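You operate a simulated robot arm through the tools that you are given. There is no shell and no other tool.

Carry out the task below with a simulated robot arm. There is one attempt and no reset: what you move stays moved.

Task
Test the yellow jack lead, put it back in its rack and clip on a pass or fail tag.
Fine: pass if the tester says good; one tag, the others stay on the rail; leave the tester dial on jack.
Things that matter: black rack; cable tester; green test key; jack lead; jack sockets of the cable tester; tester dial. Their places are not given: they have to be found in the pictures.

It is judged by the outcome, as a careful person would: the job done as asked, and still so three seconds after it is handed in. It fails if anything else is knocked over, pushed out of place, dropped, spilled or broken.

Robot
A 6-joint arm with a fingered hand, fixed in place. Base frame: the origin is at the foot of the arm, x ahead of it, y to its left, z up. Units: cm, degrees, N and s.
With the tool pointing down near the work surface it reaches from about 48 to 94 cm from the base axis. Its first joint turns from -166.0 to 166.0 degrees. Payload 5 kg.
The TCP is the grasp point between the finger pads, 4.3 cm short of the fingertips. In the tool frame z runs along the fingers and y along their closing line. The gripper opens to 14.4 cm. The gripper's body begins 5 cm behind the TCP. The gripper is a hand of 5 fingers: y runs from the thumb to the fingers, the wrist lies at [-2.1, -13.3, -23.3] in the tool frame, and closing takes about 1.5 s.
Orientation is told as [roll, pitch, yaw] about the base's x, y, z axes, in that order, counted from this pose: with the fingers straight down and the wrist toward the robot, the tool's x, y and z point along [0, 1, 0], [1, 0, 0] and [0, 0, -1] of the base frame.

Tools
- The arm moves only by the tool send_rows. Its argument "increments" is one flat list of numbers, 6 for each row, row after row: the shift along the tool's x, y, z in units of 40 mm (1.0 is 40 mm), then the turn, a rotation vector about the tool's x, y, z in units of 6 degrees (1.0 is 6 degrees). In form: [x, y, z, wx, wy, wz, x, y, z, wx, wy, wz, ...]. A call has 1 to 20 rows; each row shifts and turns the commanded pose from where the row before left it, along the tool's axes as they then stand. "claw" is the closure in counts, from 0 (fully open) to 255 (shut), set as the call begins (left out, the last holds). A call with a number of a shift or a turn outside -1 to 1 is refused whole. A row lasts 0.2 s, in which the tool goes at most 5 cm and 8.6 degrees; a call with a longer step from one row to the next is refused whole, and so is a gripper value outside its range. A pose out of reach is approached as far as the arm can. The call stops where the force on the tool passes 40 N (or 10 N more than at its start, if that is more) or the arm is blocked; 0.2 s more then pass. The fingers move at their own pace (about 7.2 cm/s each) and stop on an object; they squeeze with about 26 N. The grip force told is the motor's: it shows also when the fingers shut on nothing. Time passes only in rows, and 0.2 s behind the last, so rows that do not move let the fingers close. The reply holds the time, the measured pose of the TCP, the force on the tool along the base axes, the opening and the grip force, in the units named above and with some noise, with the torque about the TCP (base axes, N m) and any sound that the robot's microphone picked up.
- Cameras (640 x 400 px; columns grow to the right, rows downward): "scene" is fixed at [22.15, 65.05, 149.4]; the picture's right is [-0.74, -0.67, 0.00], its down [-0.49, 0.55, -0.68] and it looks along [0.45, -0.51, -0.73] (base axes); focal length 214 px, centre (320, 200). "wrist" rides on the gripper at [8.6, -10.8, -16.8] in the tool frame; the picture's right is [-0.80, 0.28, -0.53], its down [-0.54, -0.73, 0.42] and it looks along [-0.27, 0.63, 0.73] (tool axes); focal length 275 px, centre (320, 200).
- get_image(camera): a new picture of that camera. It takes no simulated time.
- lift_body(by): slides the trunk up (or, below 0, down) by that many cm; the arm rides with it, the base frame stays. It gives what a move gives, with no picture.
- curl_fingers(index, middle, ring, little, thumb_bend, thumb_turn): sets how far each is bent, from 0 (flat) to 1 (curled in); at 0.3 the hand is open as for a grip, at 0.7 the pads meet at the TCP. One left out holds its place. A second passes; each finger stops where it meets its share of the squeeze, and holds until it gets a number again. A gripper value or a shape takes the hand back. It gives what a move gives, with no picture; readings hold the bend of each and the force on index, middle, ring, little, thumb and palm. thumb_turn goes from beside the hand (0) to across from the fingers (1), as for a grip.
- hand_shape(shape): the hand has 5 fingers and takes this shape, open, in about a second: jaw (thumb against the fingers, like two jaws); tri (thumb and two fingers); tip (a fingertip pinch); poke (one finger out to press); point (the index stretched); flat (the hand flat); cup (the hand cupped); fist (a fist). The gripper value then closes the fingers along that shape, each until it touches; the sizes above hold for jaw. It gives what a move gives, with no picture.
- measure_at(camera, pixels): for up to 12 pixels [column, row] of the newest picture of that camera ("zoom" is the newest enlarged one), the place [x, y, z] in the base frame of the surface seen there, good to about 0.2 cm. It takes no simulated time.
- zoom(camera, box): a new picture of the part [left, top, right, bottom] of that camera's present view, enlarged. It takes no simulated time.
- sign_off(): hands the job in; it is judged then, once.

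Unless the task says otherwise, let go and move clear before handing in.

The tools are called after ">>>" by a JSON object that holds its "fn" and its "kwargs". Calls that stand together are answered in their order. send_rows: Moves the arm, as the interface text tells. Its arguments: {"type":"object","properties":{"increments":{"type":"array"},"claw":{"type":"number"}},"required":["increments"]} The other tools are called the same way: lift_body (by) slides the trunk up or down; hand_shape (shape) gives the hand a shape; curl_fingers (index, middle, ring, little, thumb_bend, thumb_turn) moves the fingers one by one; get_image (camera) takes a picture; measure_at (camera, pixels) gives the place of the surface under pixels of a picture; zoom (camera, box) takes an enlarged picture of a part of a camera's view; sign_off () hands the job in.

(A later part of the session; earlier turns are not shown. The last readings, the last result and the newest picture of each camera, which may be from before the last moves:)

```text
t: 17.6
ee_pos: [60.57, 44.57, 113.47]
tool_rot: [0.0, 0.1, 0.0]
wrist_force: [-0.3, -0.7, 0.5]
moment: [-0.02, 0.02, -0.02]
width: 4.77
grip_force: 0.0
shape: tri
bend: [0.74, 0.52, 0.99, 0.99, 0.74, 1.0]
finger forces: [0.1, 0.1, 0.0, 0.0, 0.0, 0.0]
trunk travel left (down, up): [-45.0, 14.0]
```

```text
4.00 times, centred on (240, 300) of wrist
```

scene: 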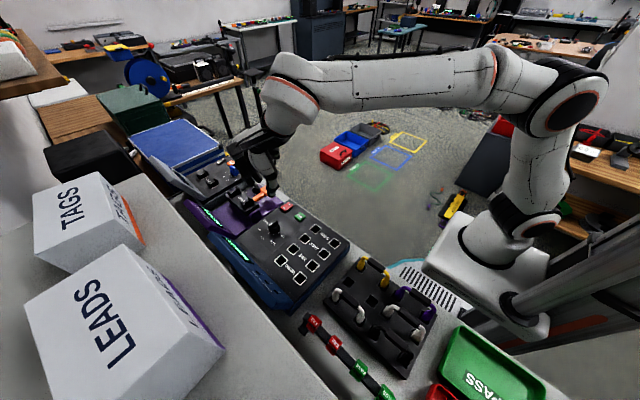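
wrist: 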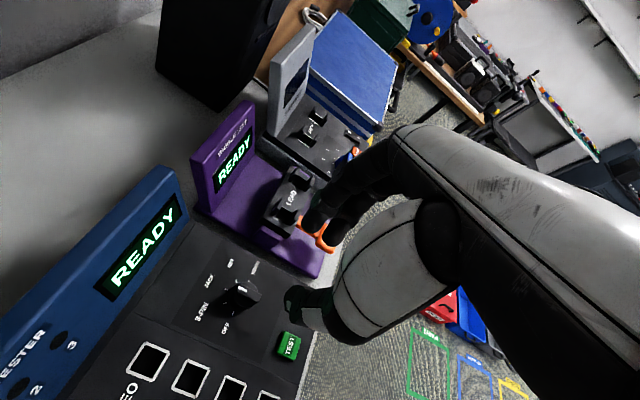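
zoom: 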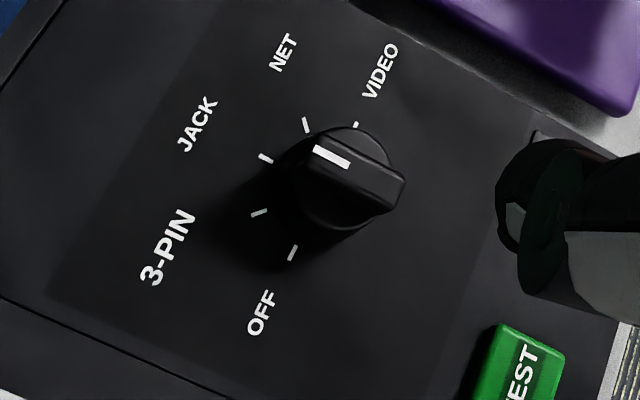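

The pointer mark is parallel to the JACK tick, so the dial is set and the tester is READY. Next I'll turn back to yaw +90 and go above the yellow lead.

>>> {"fn": "send_rows", "kwargs": {"increments": [0, 0, -0.3, 0, 0, -1, 0, 0, -0.3, 0, 0, -1, 0, 0, 0, 0, 0, -1, 0, 0, 0, 0, 0, -1, 0, 0, 0, 0, 0, -1, 0, 0, 0, 0, 0, -1, 0, 0, 0, 0, 0, -1, 0, 0, 0, 0, 0, -1, 0, 0, 0, 0, 0, -1, 0, 0, 0, 0, 0, -1, 0, 0, 0, 0, 0, -1, 0, 0, 0, 0, 0, -1, 0, 0, 0, 0, 0, -1, 0, 0, 0, 0, 0, -1, 0, 0, 0, 0, 0, -1]}}

>>> {"fn": "send_rows", "kwargs": {"increments": [0.897, -0.2556, 0, 0, 0, 0, 0.897, -0.2556, 0, 0, 0, 0, 0.897, -0.2556, 0, 0, 0, 0, 0.897, -0.2556, 0, 0, 0, 0, 0.897, -0.2556, 0, 0, 0, 0, 0.897, -0.2556, 0, 0, 0, 0, 0.897, -0.2556, 0, 0, 0, 0, 0.897, -0.2556, 0, 0, 0, 0, 0.897, -0.2556, 0, 0, 0, 0, 0, 0, 0, 0, 0, 0]}}

>>> {"fn": "get_image", "kwargs": {"camera": "scene"}}

>>> {"fn": "get_image", "kwargs": {"camera": "wrist"}}

```text
t: 20.8
ee_pos: [60.75, 44.58, 115.88]
tool_rot: [0.1, -0.1, 90.0]
wrist_force: [-0.6, 0.0, -0.1]
moment: [0.0, -0.02, -0.01]
width: 4.76
grip_force: 0.0
shape: tri
bend: [0.74, 0.52, 0.99, 0.99, 0.74, 1.0]
finger forces: [0.0, 0.0, 0.0, 0.1, 0.0, 0.0]
trunk travel left (down, up): [-45.0, 14.0]
```

```text
t: 23.0
ee_pos: [28.24, 35.49, 115.83]
tool_rot: [0.0, 0.0, 90.0]
wrist_force: [-0.3, 0.1, 1.2]
moment: [-0.01, -0.04, -0.04]
width: 4.78
grip_force: 0.0
shape: tri
bend: [0.74, 0.52, 0.99, 0.99, 0.74, 1.0]
finger forces: [0.1, 0.0, 0.0, 0.0, 0.0, 0.0]
trunk travel left (down, up): [-45.0, 14.0]
```

```text
taken
```

scene: 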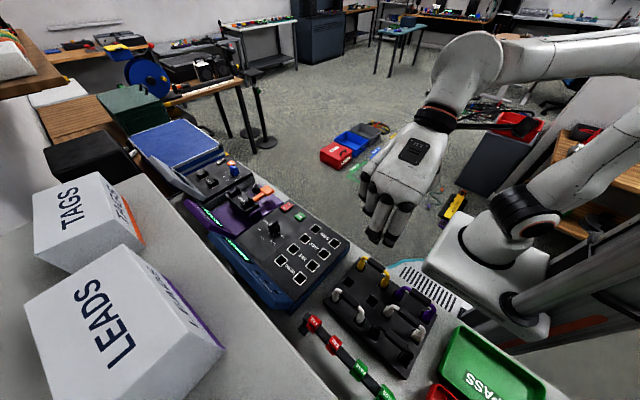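

```text
taken
```

wrist: 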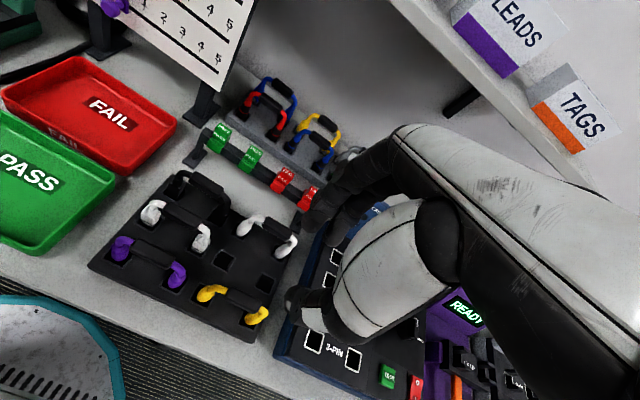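

The hand is above the lead at yaw 90. I'll measure the lead more exactly from this wrist view.

>>> {"fn": "zoom", "kwargs": {"camera": "wrist", "box": [180, 220, 300, 340]}}

```text
3.33 times, centred on (240, 280) of wrist
```

zoom: 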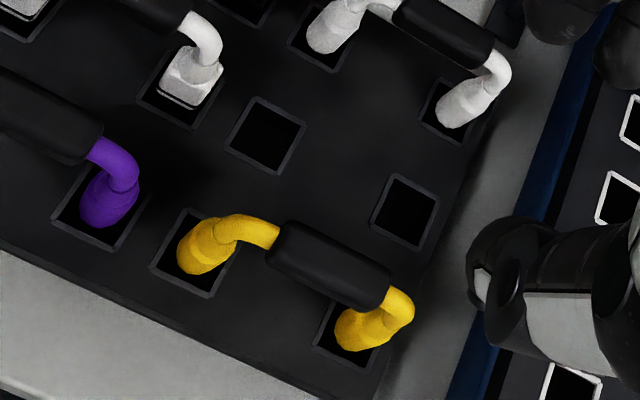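

>>> {"fn": "measure_at", "kwargs": {"camera": "zoom", "pixels": [[285, 235], [375, 275], [330, 250], [330, 270], [280, 255], [375, 300], [330, 235], [240, 225], [400, 295], [200, 245], [360, 330], [330, 290]]}}

>>> {"fn": "measure_at", "kwargs": {"camera": "zoom", "pixels": [[156, 262], [191, 208], [238, 245], [212, 296], [316, 343], [361, 368], [330, 302], [227, 142], [256, 97], [306, 123], [278, 174], [100, 150]]}}

```text
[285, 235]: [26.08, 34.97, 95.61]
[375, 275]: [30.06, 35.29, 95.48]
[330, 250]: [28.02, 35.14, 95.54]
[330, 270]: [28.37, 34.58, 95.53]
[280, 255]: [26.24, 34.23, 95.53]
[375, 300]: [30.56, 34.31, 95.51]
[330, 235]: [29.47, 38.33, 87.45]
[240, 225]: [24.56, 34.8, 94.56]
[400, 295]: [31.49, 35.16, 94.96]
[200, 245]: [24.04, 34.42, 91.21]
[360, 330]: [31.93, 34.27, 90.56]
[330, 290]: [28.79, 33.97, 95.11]
```

```text
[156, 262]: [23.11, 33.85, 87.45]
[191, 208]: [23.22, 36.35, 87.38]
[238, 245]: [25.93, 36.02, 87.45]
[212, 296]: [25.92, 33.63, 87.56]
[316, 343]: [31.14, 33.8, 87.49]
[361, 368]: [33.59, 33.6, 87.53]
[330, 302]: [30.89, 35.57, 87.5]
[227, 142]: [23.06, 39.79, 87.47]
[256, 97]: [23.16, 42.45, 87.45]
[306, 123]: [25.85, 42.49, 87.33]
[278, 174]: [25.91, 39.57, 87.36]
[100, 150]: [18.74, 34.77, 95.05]
```

The lead centre comes out at (28.4, 34.9), with sockets at x≈24.55 and 32.3; its handle lies along x with centre y≈34.8 and top z 95.5. Now I'll measure the jack socket frame corners the same way.

>>> {"fn": "zoom", "kwargs": {"camera": "scene", "box": [300, 225, 350, 265]}}

```text
10.00 times, centred on (325, 245) of scene
```

zoom: 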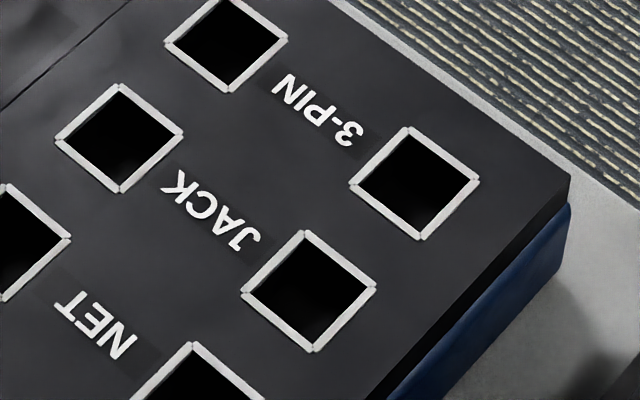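

>>> {"fn": "measure_at", "kwargs": {"camera": "zoom", "pixels": [[119, 88], [179, 132], [121, 188], [60, 140], [305, 235], [372, 287], [313, 347], [245, 292], [118, 135], [308, 290]]}}

>>> {"fn": "zoom", "kwargs": {"camera": "scene", "box": [340, 245, 390, 295]}}

```text
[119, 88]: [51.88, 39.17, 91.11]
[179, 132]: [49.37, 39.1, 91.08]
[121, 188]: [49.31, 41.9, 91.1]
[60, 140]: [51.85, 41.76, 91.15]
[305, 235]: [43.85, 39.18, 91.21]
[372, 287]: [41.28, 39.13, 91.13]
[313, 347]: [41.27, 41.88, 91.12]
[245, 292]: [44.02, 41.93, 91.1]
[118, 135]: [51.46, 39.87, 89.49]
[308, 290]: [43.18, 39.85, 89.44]
```

```text
8.00 times, centred on (365, 270) of scene
```

zoom: 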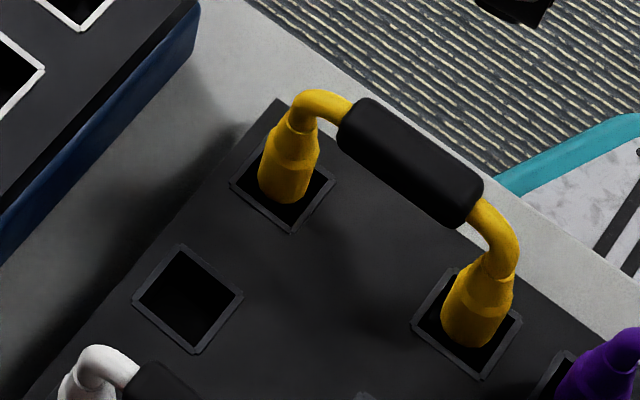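

>>> {"fn": "measure_at", "kwargs": {"camera": "zoom", "pixels": [[234, 183], [292, 228], [331, 184], [414, 322], [482, 375], [518, 321], [181, 247], [239, 294], [193, 349], [136, 298], [345, 120], [475, 195]]}}

>>> {"fn": "measure_at", "kwargs": {"camera": "zoom", "pixels": [[370, 105], [410, 130], [400, 145], [390, 160], [450, 215], [470, 180], [410, 175], [280, 185], [470, 330], [370, 120], [440, 165], [430, 195]]}}

```text
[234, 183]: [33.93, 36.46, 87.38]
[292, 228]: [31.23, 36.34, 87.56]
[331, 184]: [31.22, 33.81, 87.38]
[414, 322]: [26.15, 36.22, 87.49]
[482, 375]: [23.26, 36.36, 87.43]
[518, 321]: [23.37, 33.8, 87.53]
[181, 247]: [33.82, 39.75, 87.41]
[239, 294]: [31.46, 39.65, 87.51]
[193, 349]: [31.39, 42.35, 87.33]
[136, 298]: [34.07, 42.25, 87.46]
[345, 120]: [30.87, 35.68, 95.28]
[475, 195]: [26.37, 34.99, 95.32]
```

```text
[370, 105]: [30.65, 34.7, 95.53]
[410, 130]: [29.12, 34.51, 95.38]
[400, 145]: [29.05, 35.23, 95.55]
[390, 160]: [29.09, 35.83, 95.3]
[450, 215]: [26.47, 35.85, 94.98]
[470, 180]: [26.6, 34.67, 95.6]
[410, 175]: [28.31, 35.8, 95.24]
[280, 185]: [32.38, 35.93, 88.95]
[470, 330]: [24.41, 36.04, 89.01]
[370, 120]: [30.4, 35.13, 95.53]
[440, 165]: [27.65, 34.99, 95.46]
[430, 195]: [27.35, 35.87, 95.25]
```

The jack sockets centre on (46.6, 40.5) and the yellow lead's rack sockets on (28.6, 35.05), both with 8 cm spacing. The transfer is therefore about +18.0, +5.45, +3.65. I'll descend toward the handle.

>>> {"fn": "send_rows", "kwargs": {"increments": [-0.065, -0.12, 0.875, 0, 0, 0, 0, 0, 0.875, 0, 0, 0, 0, 0, 0.875, 0, 0, 0, 0, 0, 0.875, 0, 0, 0, 0, 0, 0.75, 0, 0, 0, 0, 0, 0, 0, 0, 0]}}

>>> {"fn": "zoom", "kwargs": {"camera": "wrist", "box": [160, 140, 400, 380]}}

>>> {"fn": "zoom", "kwargs": {"camera": "scene", "box": [330, 180, 450, 300]}}

```text
t: 24.4
ee_pos: [28.82, 35.02, 98.8]
tool_rot: [0.1, -0.1, 90.1]
wrist_force: [-0.2, 0.5, -1.4]
moment: [-0.01, 0.01, 0.0]
width: 4.77
grip_force: 0.0
shape: tri
bend: [0.74, 0.52, 0.99, 0.99, 0.74, 1.0]
finger forces: [0.0, 0.0, 0.0, 0.0, 0.1, 0.1]
trunk travel left (down, up): [-45.0, 14.0]
```

```text
1.67 times, centred on (280, 260) of wrist
```

zoom: 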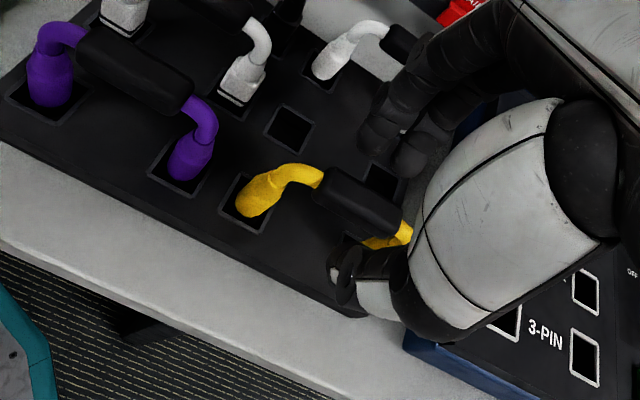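

```text
3.33 times, centred on (390, 240) of scene
```

zoom: 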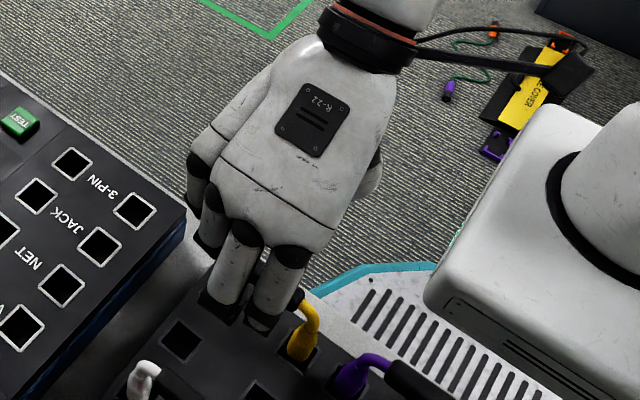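

The hand reached (28.82, 35.02, 98.8) and the fingers straddle the handle. I'll go down the last 4 cm and close.

>>> {"fn": "send_rows", "kwargs": {"increments": [0, 0, 0.5, 0, 0, 0, 0, 0, 0.5, 0, 0, 0, 0, 0, 0, 0, 0, 0]}}

>>> {"fn": "zoom", "kwargs": {"camera": "wrist", "box": [160, 140, 400, 380]}}

```text
t: 25.2
ee_pos: [28.69, 35.0, 94.88]
tool_rot: [0.0, 0.0, 90.1]
wrist_force: [0.8, 0.6, -0.9]
moment: [-0.02, -0.01, 0.0]
width: 4.8
grip_force: 0.1
shape: tri
bend: [0.74, 0.52, 0.99, 0.99, 0.74, 1.0]
finger forces: [0.0, 0.0, 0.0, 0.0, 0.1, 0.1]
trunk travel left (down, up): [-45.0, 14.0]
```

```text
1.67 times, centred on (280, 260) of wrist
```

zoom: 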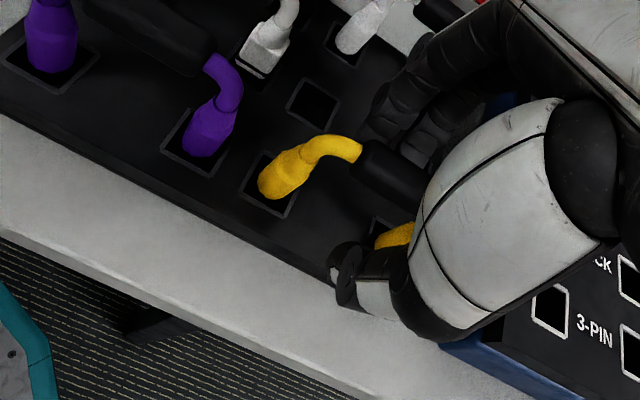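

The handle is between the thumb and the fingers with no contact forces yet. I'll close to full grip.

>>> {"fn": "send_rows", "kwargs": {"increments": [0, 0, 0, 0, 0, 0, 0, 0, 0, 0, 0, 0, 0, 0, 0, 0, 0, 0, 0, 0, 0, 0, 0, 0, 0, 0, 0, 0, 0, 0, 0, 0, 0, 0, 0, 0], "claw": 255}}

>>> {"fn": "zoom", "kwargs": {"camera": "wrist", "box": [160, 140, 400, 380]}}

>>> {"fn": "zoom", "kwargs": {"camera": "scene", "box": [330, 210, 430, 300]}}

```text
t: 26.6
ee_pos: [28.77, 34.92, 94.84]
tool_rot: [0.1, -0.1, 90.1]
wrist_force: [-0.2, 0.7, -1.2]
moment: [0.01, -0.01, -0.05]
width: 0.03
grip_force: 25.5
shape: tri
bend: [0.7, 0.7, 1.0, 1.0, 0.7, 1.0]
finger forces: [8.4, 0.1, 0.0, 0.1, 21.9, 0.1]
trunk travel left (down, up): [-45.0, 14.0]
```

```text
1.67 times, centred on (280, 260) of wrist
```

zoom: 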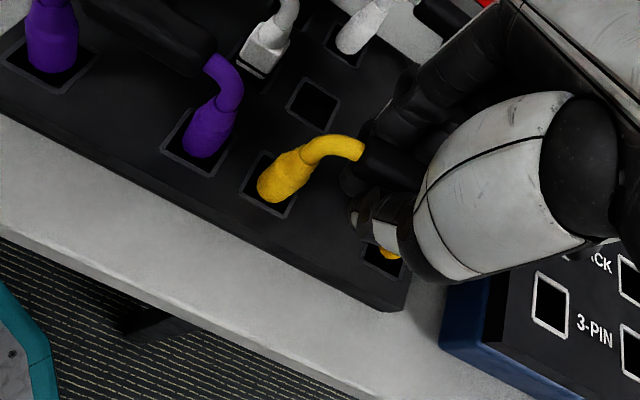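

```text
4.44 times, centred on (380, 255) of scene
```

zoom: 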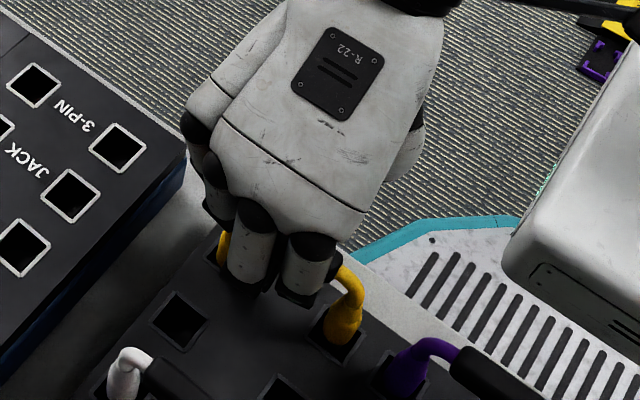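

The width read 0.03, so the tips met beneath the handle instead of on it; the real pinch point is nearer the fingertips. I'll open, rise about 2.2 cm and grip again.

>>> {"fn": "send_rows", "kwargs": {"increments": [0, 0, 0, 0, 0, 0, 0, 0, 0, 0, 0, 0, 0, 0, 0, 0, 0, 0, 0, 0, 0, 0, 0, 0, 0, 0, -0.55, 0, 0, 0, 0, 0, 0, 0, 0, 0], "claw": 170}}

>>> {"fn": "send_rows", "kwargs": {"increments": [0, 0, 0, 0, 0, 0, 0, 0, 0, 0, 0, 0, 0, 0, 0, 0, 0, 0, 0, 0, 0, 0, 0, 0, 0, 0, 0, 0, 0, 0, 0, 0, 0, 0, 0, 0], "claw": 255}}

>>> {"fn": "zoom", "kwargs": {"camera": "wrist", "box": [160, 140, 400, 380]}}

>>> {"fn": "zoom", "kwargs": {"camera": "scene", "box": [330, 210, 430, 300]}}

```text
t: 28.0
ee_pos: [28.77, 34.99, 97.1]
tool_rot: [-0.1, -0.1, 90.1]
wrist_force: [1.3, -0.7, 0.2]
moment: [0.03, -0.03, 0.0]
width: 4.79
grip_force: 0.0
shape: tri
bend: [0.74, 0.52, 0.99, 0.99, 0.74, 1.0]
finger forces: [0.1, 0.1, 0.0, 0.0, 0.1, 0.0]
trunk travel left (down, up): [-45.0, 14.0]
```

```text
t: 29.4
ee_pos: [28.86, 34.95, 97.11]
tool_rot: [0.0, 0.0, 90.1]
wrist_force: [0.1, 0.0, 0.6]
moment: [0.01, 0.0, -0.03]
width: 1.26
grip_force: 25.9
shape: tri
bend: [0.72, 0.65, 1.0, 1.0, 0.73, 1.0]
finger forces: [11.8, 11.5, 0.1, 0.0, 23.3, 0.1]
trunk travel left (down, up): [-45.0, 14.0]
```

```text
1.67 times, centred on (280, 260) of wrist
```

zoom: 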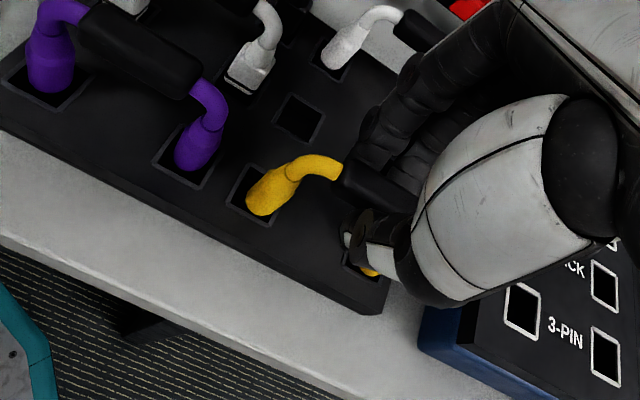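

```text
4.44 times, centred on (380, 255) of scene
```

zoom: 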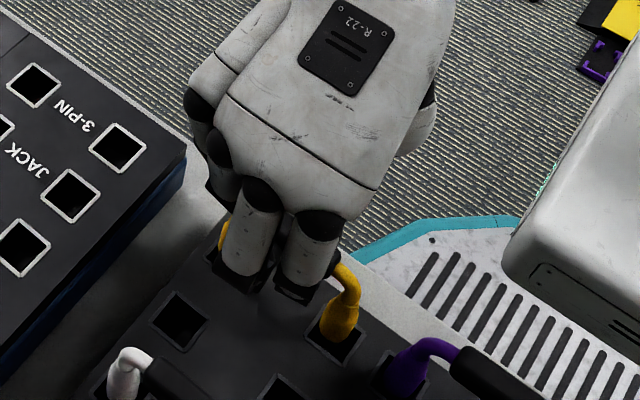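

Now it holds properly: index 11.8 N, middle 11.5 N and thumb 23.3 N. I'll pull the lead straight up.

>>> {"fn": "send_rows", "kwargs": {"increments": [0, 0, -0.15, 0, 0, 0, 0, 0, -0.15, 0, 0, 0, 0, 0, -0.15, 0, 0, 0, 0, 0, -0.15, 0, 0, 0, 0, 0, -0.25, 0, 0, 0, 0, 0, -0.25, 0, 0, 0, 0, 0, 0, 0, 0, 0]}}

>>> {"fn": "zoom", "kwargs": {"camera": "wrist", "box": [160, 140, 400, 380]}}

>>> {"fn": "zoom", "kwargs": {"camera": "scene", "box": [330, 210, 430, 300]}}

```text
t: 31.0
ee_pos: [28.63, 35.05, 101.61]
tool_rot: [0.0, 0.0, 90.1]
wrist_force: [-0.6, -0.1, -0.8]
moment: [-0.01, -0.01, -0.02]
width: 1.21
grip_force: 25.3
shape: tri
bend: [0.72, 0.65, 1.0, 1.0, 0.73, 1.0]
finger forces: [11.8, 11.6, 0.0, 0.0, 23.3, 0.0]
trunk travel left (down, up): [-45.0, 14.0]
```

```text
1.67 times, centred on (280, 260) of wrist
```

zoom: 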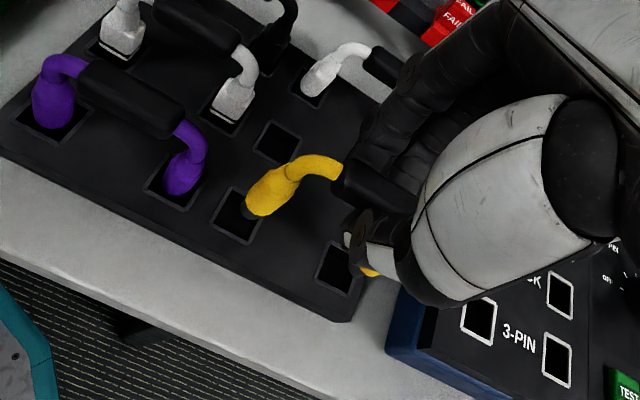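

```text
4.44 times, centred on (380, 255) of scene
```

zoom: 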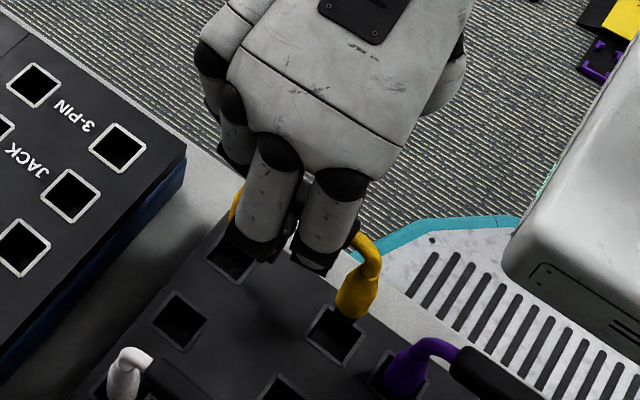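

The lead is out of the rack and held level, with both plugs clear. I'll raise it further and carry it over the jack sockets.

>>> {"fn": "send_rows", "kwargs": {"increments": [0, 0, -0.55, 0, 0, 0, 0, 0, -0.55, 0, 0, 0, -0.75, 0.2271, 0, 0, 0, 0, -0.75, 0.2271, 0, 0, 0, 0, -0.75, 0.2271, 0, 0, 0, 0, -0.75, 0.2271, 0, 0, 0, 0, -0.75, 0.2271, 0, 0, 0, 0, -0.75, 0.2271, 0, 0, 0, 0, 0, 0, 0, 0, 0, 0, 0, 0, 0, 0, 0, 0]}}

>>> {"fn": "zoom", "kwargs": {"camera": "wrist", "box": [100, 120, 400, 400]}}

>>> {"fn": "zoom", "kwargs": {"camera": "scene", "box": [270, 180, 390, 290]}}

```text
t: 33.2
ee_pos: [46.59, 40.61, 106.09]
tool_rot: [0.0, 0.0, 90.1]
wrist_force: [-0.4, -0.1, -0.3]
moment: [0.0, 0.0, -0.05]
width: 1.26
grip_force: 26.4
shape: tri
bend: [0.72, 0.65, 1.0, 1.0, 0.73, 1.0]
finger forces: [11.7, 11.5, 0.0, 0.0, 23.3, 0.0]
trunk travel left (down, up): [-45.0, 14.0]
```

```text
1.43 times, centred on (250, 260) of wrist
```

zoom: 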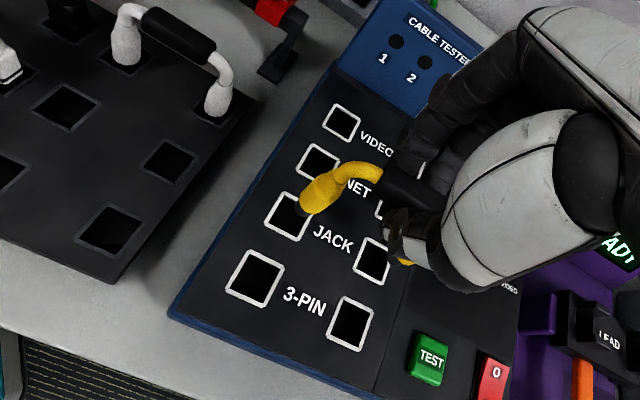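

```text
3.64 times, centred on (330, 235) of scene
```

zoom: 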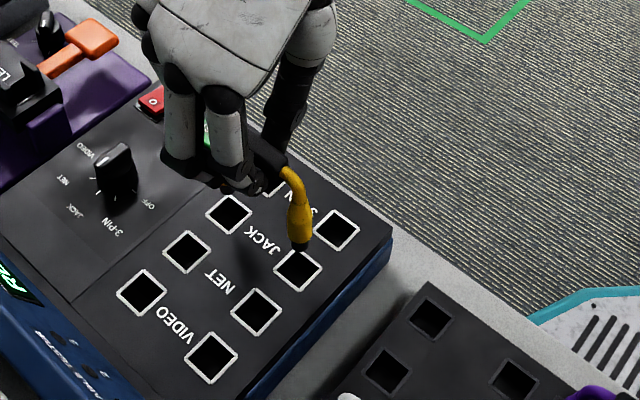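

The lead is above the JACK row. I'll measure the visible plug's position relative to its socket before lowering.

>>> {"fn": "zoom", "kwargs": {"camera": "scene", "box": [325, 215, 365, 265]}}

>>> {"fn": "zoom", "kwargs": {"camera": "wrist", "box": [210, 220, 310, 310]}}

```text
8.00 times, centred on (345, 240) of scene
```

zoom: 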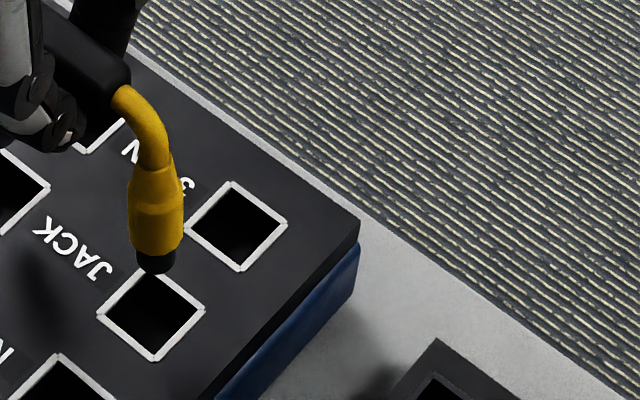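

```text
4.44 times, centred on (260, 265) of wrist
```

zoom: 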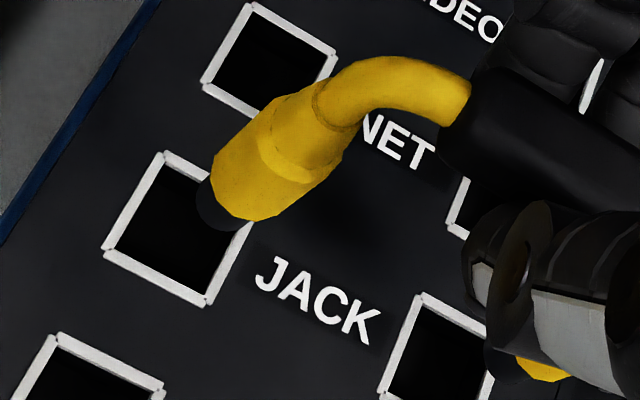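

>>> {"fn": "measure_at", "kwargs": {"camera": "zoom", "pixels": [[240, 180], [225, 165], [260, 195], [250, 215], [215, 205], [280, 150], [400, 80], [300, 130]]}}

>>> {"fn": "measure_at", "kwargs": {"camera": "scene", "pixels": [[324.4, 242.5], [324, 246], [322.2, 241.5], [326.8, 242.5], [324.5, 239], [324, 236]]}}

```text
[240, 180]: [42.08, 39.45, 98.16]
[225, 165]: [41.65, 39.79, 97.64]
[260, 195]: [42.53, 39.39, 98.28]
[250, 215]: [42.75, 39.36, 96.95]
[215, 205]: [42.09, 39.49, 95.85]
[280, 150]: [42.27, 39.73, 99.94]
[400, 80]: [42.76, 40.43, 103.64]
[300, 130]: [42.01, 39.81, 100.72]
```

```text
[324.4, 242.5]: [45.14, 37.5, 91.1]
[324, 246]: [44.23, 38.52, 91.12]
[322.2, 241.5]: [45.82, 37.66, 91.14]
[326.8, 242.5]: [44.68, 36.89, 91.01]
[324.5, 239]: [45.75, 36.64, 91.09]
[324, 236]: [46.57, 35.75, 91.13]
```

The scene readings came from an older full picture, so I'll re-zoom on the scene camera and measure from that.

>>> {"fn": "zoom", "kwargs": {"camera": "scene", "box": [325, 215, 365, 265]}}

>>> {"fn": "measure_at", "kwargs": {"camera": "zoom", "pixels": [[155, 225], [133, 220], [180, 225], [155, 265], [155, 195], [155, 175], [150, 130], [125, 100], [100, 75], [142, 262], [168, 266]]}}

```text
8.00 times, centred on (345, 240) of scene
```

zoom: 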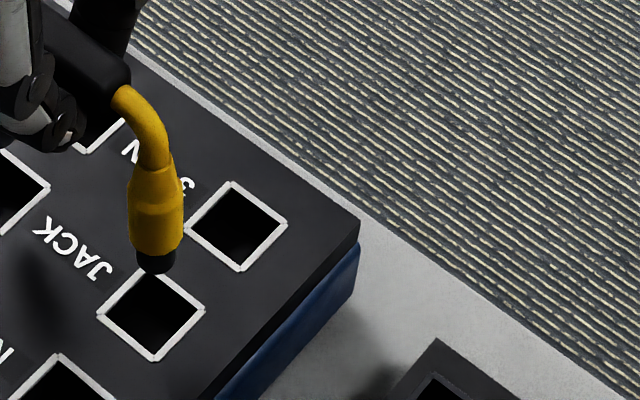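

```text
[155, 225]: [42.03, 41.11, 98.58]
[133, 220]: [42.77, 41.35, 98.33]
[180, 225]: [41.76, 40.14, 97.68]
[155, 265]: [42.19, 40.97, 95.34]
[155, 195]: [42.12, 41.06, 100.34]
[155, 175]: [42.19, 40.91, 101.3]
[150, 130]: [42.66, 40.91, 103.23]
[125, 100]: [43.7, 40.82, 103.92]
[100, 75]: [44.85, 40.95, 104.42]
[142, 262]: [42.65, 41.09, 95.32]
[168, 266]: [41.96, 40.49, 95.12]
```

The plug axis comes out near (42.5, 40.4), against the socket centre at (42.6, 40.5), which is within tolerance. I'll lower it to just above the sockets and look again.

>>> {"fn": "send_rows", "kwargs": {"increments": [0, 0, 0.35, 0, 0, 0, 0, 0, 0.35, 0, 0, 0, 0, 0, 0, 0, 0, 0]}}

>>> {"fn": "zoom", "kwargs": {"camera": "scene", "box": [315, 210, 365, 265]}}

>>> {"fn": "zoom", "kwargs": {"camera": "wrist", "box": [190, 200, 320, 320]}}

```text
t: 34.0
ee_pos: [46.47, 40.61, 103.22]
tool_rot: [0.0, 0.1, 90.1]
wrist_force: [-0.4, 0.8, -1.0]
moment: [-0.02, 0.04, 0.0]
width: 1.26
grip_force: 25.4
shape: tri
bend: [0.72, 0.65, 1.0, 1.0, 0.73, 1.0]
finger forces: [11.7, 11.5, 0.0, 0.0, 23.1, 0.0]
trunk travel left (down, up): [-45.0, 14.0]
```

```text
7.27 times, centred on (340, 238) of scene
```

zoom: 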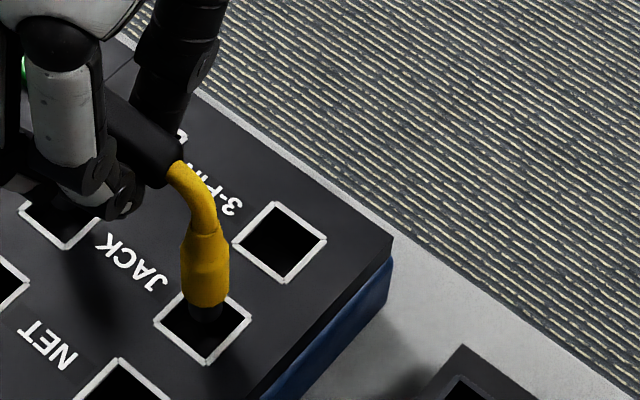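

```text
3.33 times, centred on (255, 260) of wrist
```

zoom: 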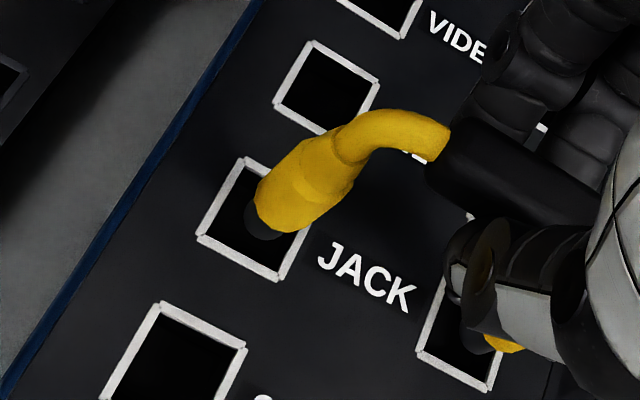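

>>> {"fn": "measure_at", "kwargs": {"camera": "zoom", "pixels": [[265, 235], [250, 225], [280, 235], [285, 200], [470, 340], [490, 350], [200, 237], [275, 278]]}}

>>> {"fn": "zoom", "kwargs": {"camera": "scene", "box": [315, 210, 365, 265]}}

>>> {"fn": "measure_at", "kwargs": {"camera": "zoom", "pixels": [[205, 275], [184, 270], [226, 275], [207, 313], [194, 312], [220, 315], [205, 240], [192, 294], [248, 318], [205, 362], [158, 320]]}}

```text
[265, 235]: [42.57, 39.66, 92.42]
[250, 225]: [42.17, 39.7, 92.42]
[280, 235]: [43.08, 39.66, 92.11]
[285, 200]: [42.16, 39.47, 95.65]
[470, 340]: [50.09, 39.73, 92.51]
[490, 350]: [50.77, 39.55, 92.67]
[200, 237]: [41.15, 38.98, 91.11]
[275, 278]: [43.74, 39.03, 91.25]
```

```text
7.27 times, centred on (340, 238) of scene
```

zoom: 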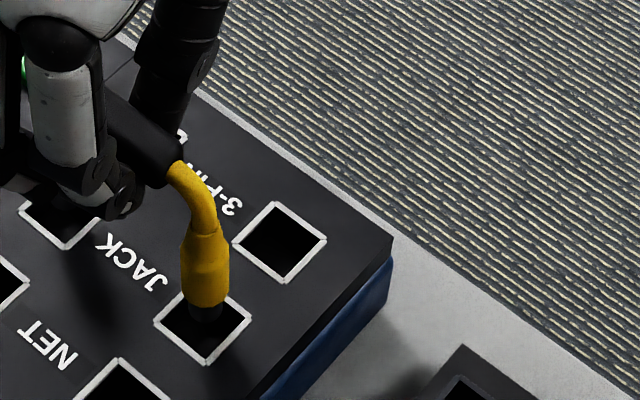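

```text
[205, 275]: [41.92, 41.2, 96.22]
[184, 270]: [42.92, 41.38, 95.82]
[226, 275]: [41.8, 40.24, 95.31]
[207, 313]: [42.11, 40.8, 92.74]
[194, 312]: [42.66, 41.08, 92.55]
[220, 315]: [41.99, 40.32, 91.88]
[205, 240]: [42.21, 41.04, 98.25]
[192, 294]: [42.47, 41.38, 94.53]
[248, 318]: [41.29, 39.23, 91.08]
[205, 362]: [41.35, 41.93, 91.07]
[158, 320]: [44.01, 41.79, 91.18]
```

The plug tips sit at about (42.6, 40.3) and (50.5, 40.2), so I'll nudge +0.2 cm in y. Then I'll insert in small steps while watching the force.

>>> {"fn": "send_rows", "kwargs": {"increments": [0, 0.05, 0, 0, 0, 0, 0, 0, 0.15, 0, 0, 0, 0, 0, 0.15, 0, 0, 0, 0, 0, 0.1, 0, 0, 0, 0, 0, 0.1, 0, 0, 0, 0, 0, 0, 0, 0, 0]}}

>>> {"fn": "zoom", "kwargs": {"camera": "scene", "box": [315, 210, 365, 265]}}

>>> {"fn": "zoom", "kwargs": {"camera": "wrist", "box": [190, 200, 320, 320]}}

```text
t: 35.4
ee_pos: [46.53, 40.82, 101.09]
tool_rot: [0.1, 0.0, 90.1]
wrist_force: [0.0, -0.6, -0.8]
moment: [-0.02, -0.03, 0.04]
width: 1.22
grip_force: 26.3
shape: tri
bend: [0.72, 0.65, 1.0, 1.0, 0.73, 1.0]
finger forces: [11.7, 11.4, 0.0, 0.0, 23.2, 0.1]
trunk travel left (down, up): [-45.0, 14.0]
```

```text
7.27 times, centred on (340, 238) of scene
```

zoom: 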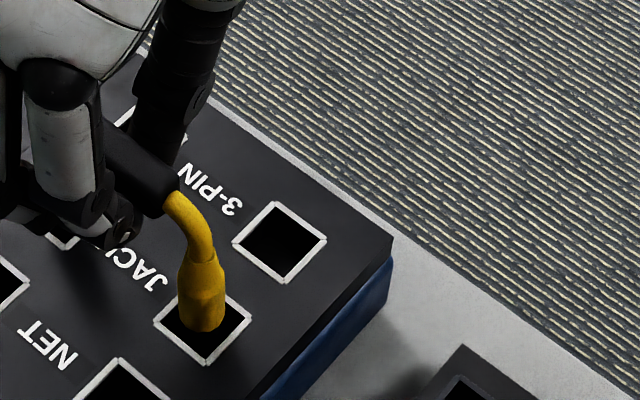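

```text
3.33 times, centred on (255, 260) of wrist
```

zoom: 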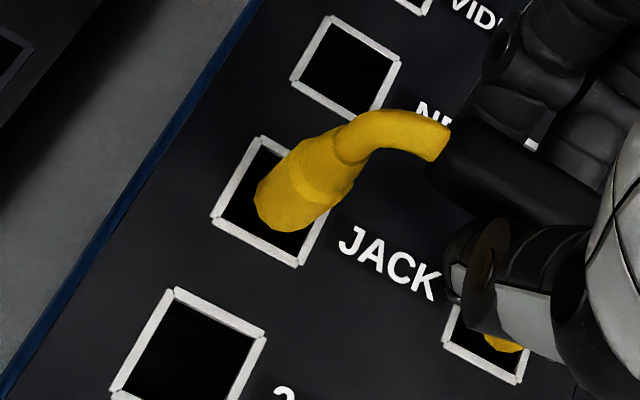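

The plugs are entering the sockets without any force. I'll lower the rest slowly until seated.

>>> {"fn": "send_rows", "kwargs": {"increments": [0, 0, 0.05, 0, 0, 0, 0, 0, 0.05, 0, 0, 0, 0, 0, 0.04, 0, 0, 0, 0, 0, 0, 0, 0, 0]}}

>>> {"fn": "zoom", "kwargs": {"camera": "scene", "box": [315, 210, 365, 265]}}

>>> {"fn": "measure_at", "kwargs": {"camera": "zoom", "pixels": [[200, 320], [200, 280], [200, 260], [140, 160], [205, 225]]}}

```text
t: 36.4
ee_pos: [46.67, 40.62, 100.75]
tool_rot: [-0.1, -0.1, 90.0]
wrist_force: [2.3, -1.9, 17.4]
moment: [-0.06, 0.0, 0.0]
width: 1.31
grip_force: 25.8
shape: tri
bend: [0.72, 0.65, 1.0, 1.0, 0.73, 1.0]
finger forces: [13.4, 12.9, 0.0, 0.0, 28.2, 0.0]
trunk travel left (down, up): [-45.0, 14.0]
```

```text
7.27 times, centred on (340, 238) of scene
```

zoom: 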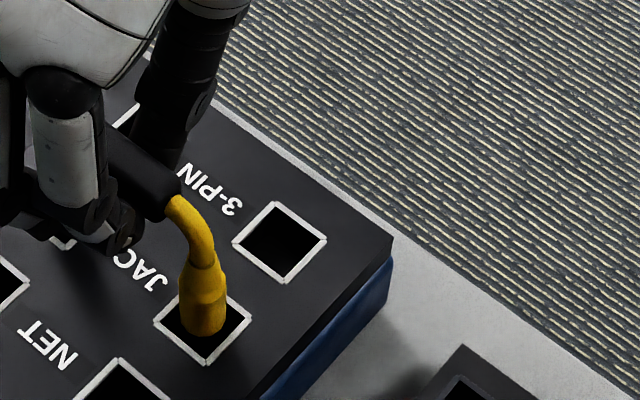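

```text
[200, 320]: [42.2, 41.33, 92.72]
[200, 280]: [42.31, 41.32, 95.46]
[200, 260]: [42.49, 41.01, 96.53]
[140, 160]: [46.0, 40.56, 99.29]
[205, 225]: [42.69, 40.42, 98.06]
```

It seats at z 100.75, with 17 N pressing on the bottom and the handle top at 99.3 as predicted. I'll release and rise, then look at the tester.

>>> {"fn": "send_rows", "kwargs": {"increments": [0, 0, 0, 0, 0, 0, 0, 0, 0, 0, 0, 0, 0, 0, 0, 0, 0, 0, 0, 0, 0, 0, 0, 0, 0, 0, 0, 0, 0, 0], "claw": 170}}

>>> {"fn": "send_rows", "kwargs": {"increments": [0, 0, -0.4, 0, 0, 0, 0, 0, -0.8, 0, 0, 0, 0, 0, -0.9, 0, 0, 0, 0, 0, -0.9, 0, 0, 0, 0, 0, 0, 0, 0, 0]}}

>>> {"fn": "get_image", "kwargs": {"camera": "wrist"}}

>>> {"fn": "get_image", "kwargs": {"camera": "scene"}}

>>> {"fn": "zoom", "kwargs": {"camera": "scene", "box": [210, 190, 370, 310]}}

```text
t: 37.6
ee_pos: [46.62, 40.61, 100.53]
tool_rot: [0.0, 0.0, 90.1]
wrist_force: [0.4, -0.2, -0.3]
moment: [0.04, 0.0, -0.02]
width: 4.76
grip_force: 0.1
shape: tri
bend: [0.74, 0.52, 0.99, 0.99, 0.74, 1.0]
finger forces: [0.1, 0.0, 0.0, 0.0, 0.0, 0.1]
trunk travel left (down, up): [-45.0, 14.0]
```

```text
t: 38.8
ee_pos: [46.67, 40.65, 112.75]
tool_rot: [0.0, 0.0, 89.9]
wrist_force: [-0.1, -0.1, 0.1]
moment: [0.0, -0.01, -0.05]
width: 4.76
grip_force: 0.0
shape: tri
bend: [0.74, 0.52, 0.99, 0.99, 0.74, 1.0]
finger forces: [0.0, 0.0, 0.0, 0.0, 0.0, 0.0]
trunk travel left (down, up): [-45.0, 14.0]
```

```text
taken
```

wrist: 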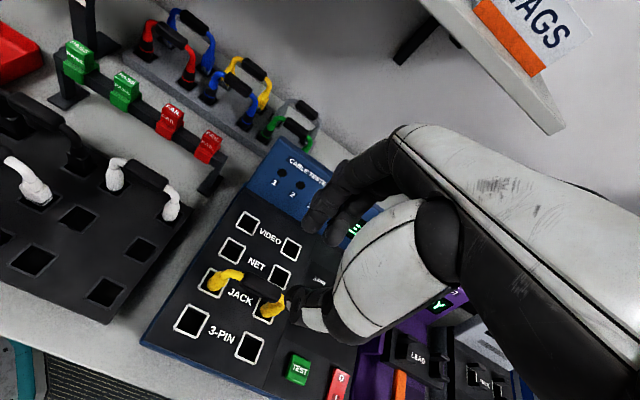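

```text
taken
```

scene: 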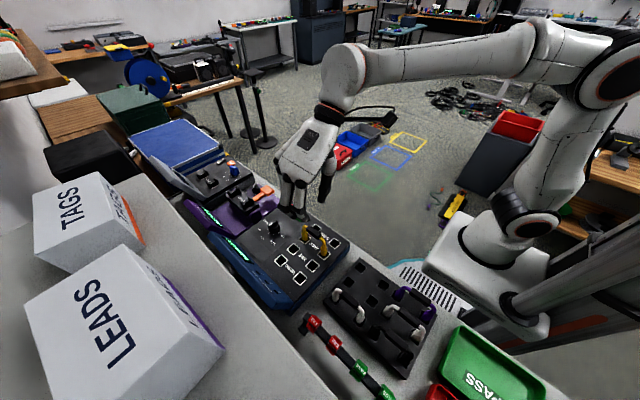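

```text
3.33 times, centred on (290, 250) of scene
```

zoom: 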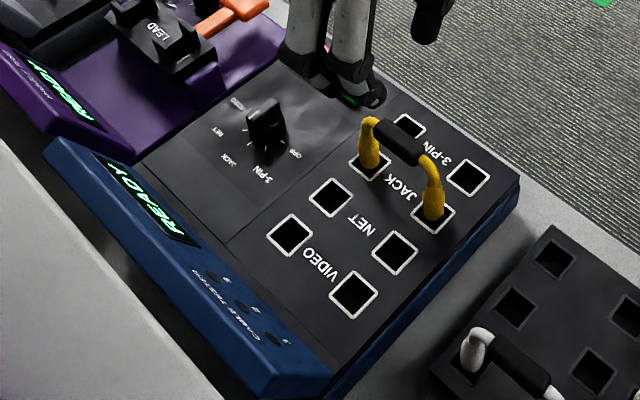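

The lead stands in both JACK sockets with the display on READY. Next comes the TEST key, so I'll take the poke shape and see where the fingertip is.

>>> {"fn": "hand_shape", "kwargs": {"shape": "poke"}}

>>> {"fn": "get_image", "kwargs": {"camera": "wrist"}}

>>> {"fn": "zoom", "kwargs": {"camera": "scene", "box": [250, 100, 370, 230]}}

```text
t: 39.7
ee_pos: [46.53, 40.66, 112.55]
tool_rot: [-0.1, 0.0, 90.0]
wrist_force: [0.7, 0.0, 0.7]
moment: [0.01, -0.01, 0.01]
width: 0.0
grip_force: 0.0
shape: poke
bend: [0.7, 0.7, 0.99, 0.99, 1.0, 1.0]
finger forces: [0.1, 0.0, 0.1, 0.0, 0.1, 0.1]
trunk travel left (down, up): [-45.0, 14.0]
```

```text
taken
```

wrist: 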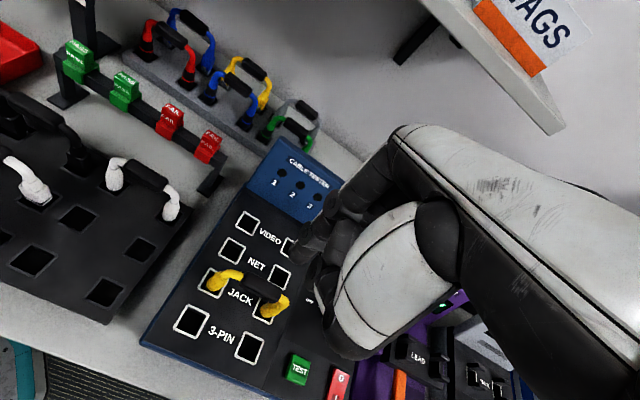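

```text
3.08 times, centred on (310, 165) of scene
```

zoom: 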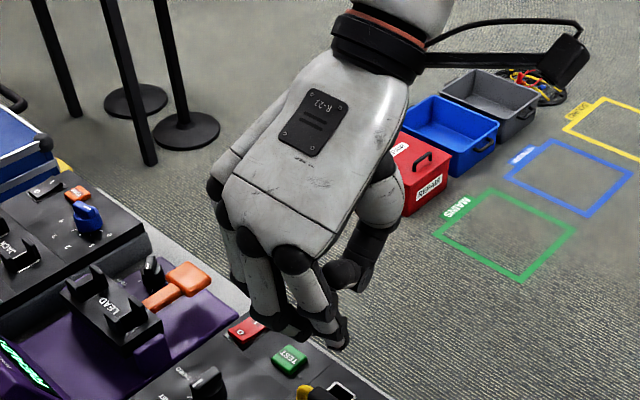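

>>> {"fn": "zoom", "kwargs": {"camera": "wrist", "box": [270, 180, 390, 350]}}

>>> {"fn": "measure_at", "kwargs": {"camera": "wrist", "pixels": [[297, 255], [305, 245], [316, 218], [326, 225], [318, 262], [315, 275], [335, 275], [310, 235]]}}

```text
2.35 times, centred on (330, 265) of wrist
```

zoom: 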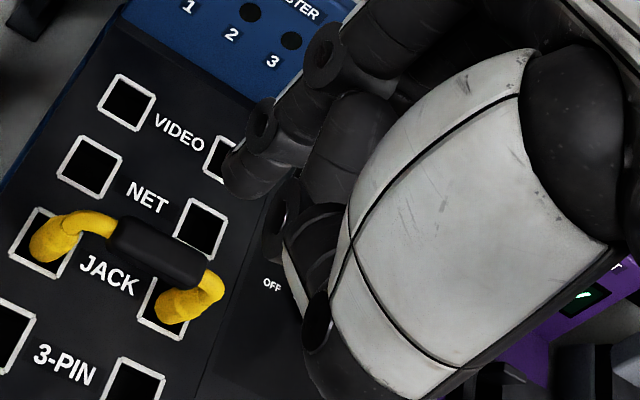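

```text
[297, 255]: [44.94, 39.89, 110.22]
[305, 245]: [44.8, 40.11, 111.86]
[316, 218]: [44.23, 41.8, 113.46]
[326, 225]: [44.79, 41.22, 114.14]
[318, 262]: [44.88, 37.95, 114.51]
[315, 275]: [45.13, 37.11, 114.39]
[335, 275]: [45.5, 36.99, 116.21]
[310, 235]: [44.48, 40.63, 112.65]
```

In this shape both index and middle point down. I'll curl the middle finger away so that only the index tip presses, and measure that tip.

>>> {"fn": "curl_fingers", "kwargs": {"index": 0.6, "middle": 1.0, "ring": 1.0, "little": 1.0, "thumb_bend": 1.0}}

>>> {"fn": "zoom", "kwargs": {"camera": "scene", "box": [280, 150, 340, 230]}}

>>> {"fn": "zoom", "kwargs": {"camera": "wrist", "box": [270, 180, 370, 290]}}

```text
t: 40.7
ee_pos: [46.64, 40.68, 112.61]
tool_rot: [0.0, -0.1, 90.1]
wrist_force: [0.0, 0.5, -0.5]
moment: [-0.01, -0.02, 0.03]
width: 4.27
grip_force: 0.0
shape: fingers
bend: [0.28, 1.0, 1.0, 1.0, 1.0, 1.0]
finger forces: [0.1, 0.0, 0.0, 0.0, 0.1, 0.1]
trunk travel left (down, up): [-45.0, 14.0]
```

```text
5.00 times, centred on (310, 190) of scene
```

zoom: 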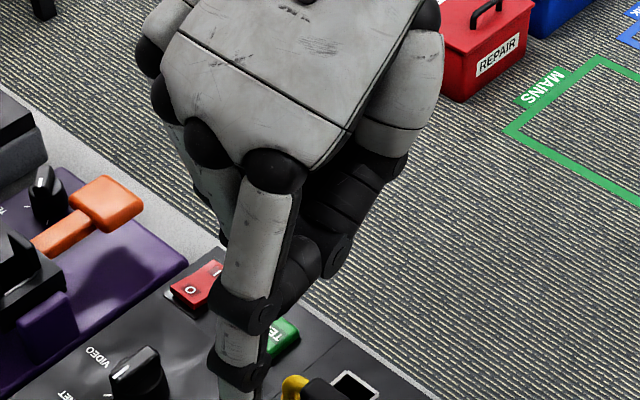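

```text
3.64 times, centred on (320, 235) of wrist
```

zoom: 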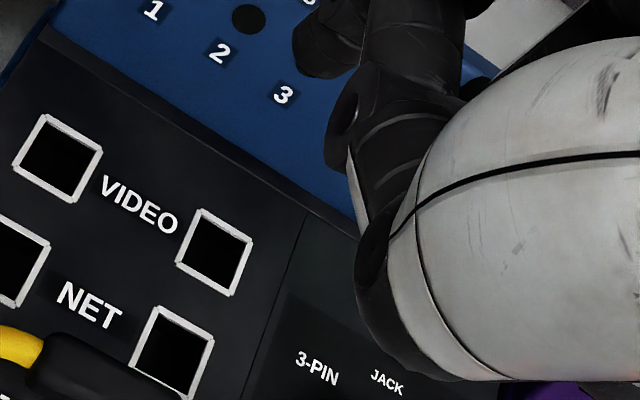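

The index is now nearly straight. I'll look at where its tip lies.

>>> {"fn": "zoom", "kwargs": {"camera": "scene", "box": [270, 180, 340, 250]}}

>>> {"fn": "measure_at", "kwargs": {"camera": "zoom", "pixels": [[255, 225], [255, 200], [240, 180], [250, 250], [260, 245], [275, 150], [260, 120], [245, 235]]}}

>>> {"fn": "get_image", "kwargs": {"camera": "wrist"}}

```text
5.71 times, centred on (305, 215) of scene
```

zoom: 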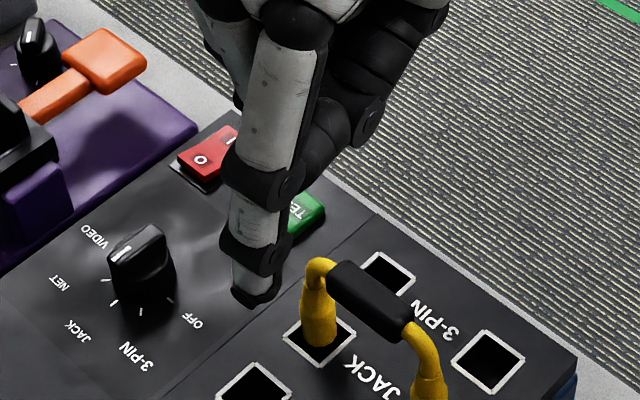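

```text
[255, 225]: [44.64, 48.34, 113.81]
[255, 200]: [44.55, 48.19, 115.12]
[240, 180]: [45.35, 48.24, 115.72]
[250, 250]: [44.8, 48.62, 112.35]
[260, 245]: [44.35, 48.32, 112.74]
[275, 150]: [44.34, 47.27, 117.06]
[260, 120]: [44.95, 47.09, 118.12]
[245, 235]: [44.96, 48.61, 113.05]
```

```text
taken
```

wrist: 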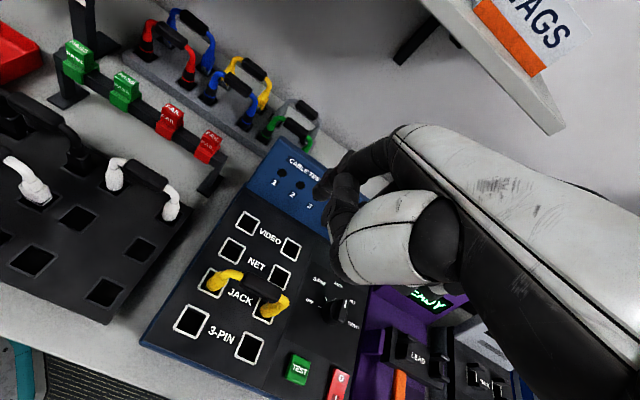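

>>> {"fn": "zoom", "kwargs": {"camera": "scene", "box": [280, 200, 320, 240]}}

>>> {"fn": "measure_at", "kwargs": {"camera": "zoom", "pixels": [[255, 225], [270, 235], [230, 230], [285, 225], [255, 205], [235, 190], [290, 205], [262, 240]]}}

>>> {"fn": "zoom", "kwargs": {"camera": "wrist", "box": [290, 130, 390, 230]}}

>>> {"fn": "measure_at", "kwargs": {"camera": "zoom", "pixels": [[215, 270], [200, 285], [230, 250], [260, 230], [200, 260], [230, 290], [280, 200], [270, 270], [300, 330]]}}

```text
10.00 times, centred on (300, 220) of scene
```

zoom: 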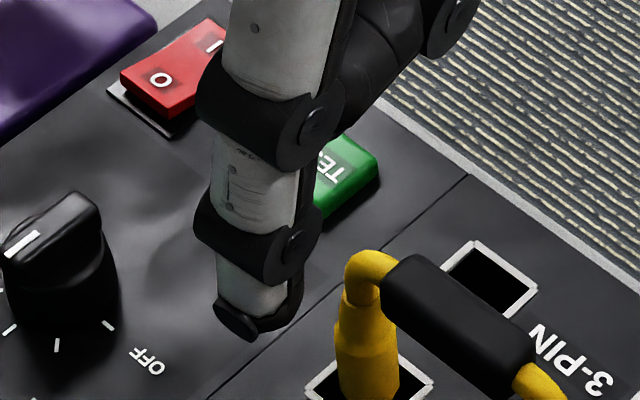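

```text
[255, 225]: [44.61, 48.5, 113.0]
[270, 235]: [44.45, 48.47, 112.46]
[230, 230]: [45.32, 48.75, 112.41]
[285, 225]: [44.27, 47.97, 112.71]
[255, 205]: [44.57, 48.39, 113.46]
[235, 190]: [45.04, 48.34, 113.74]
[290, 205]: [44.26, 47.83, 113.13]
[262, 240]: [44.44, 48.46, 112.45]
```

```text
4.00 times, centred on (340, 180) of wrist
```

zoom: 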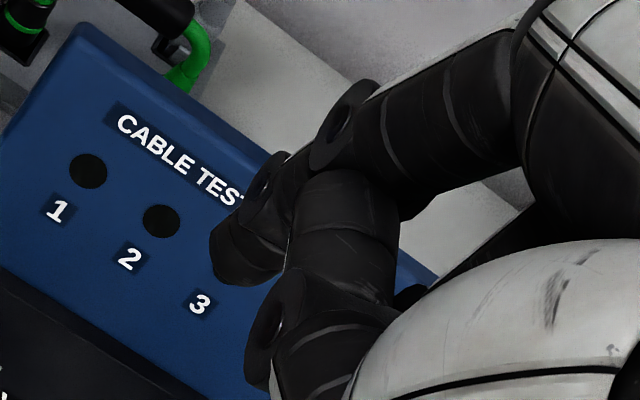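

```text
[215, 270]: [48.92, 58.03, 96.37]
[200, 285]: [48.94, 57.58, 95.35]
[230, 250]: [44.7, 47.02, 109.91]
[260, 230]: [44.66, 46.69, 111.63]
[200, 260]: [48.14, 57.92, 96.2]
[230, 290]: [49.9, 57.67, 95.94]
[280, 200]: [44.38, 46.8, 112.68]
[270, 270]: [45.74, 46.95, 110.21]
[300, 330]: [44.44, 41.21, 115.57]
```

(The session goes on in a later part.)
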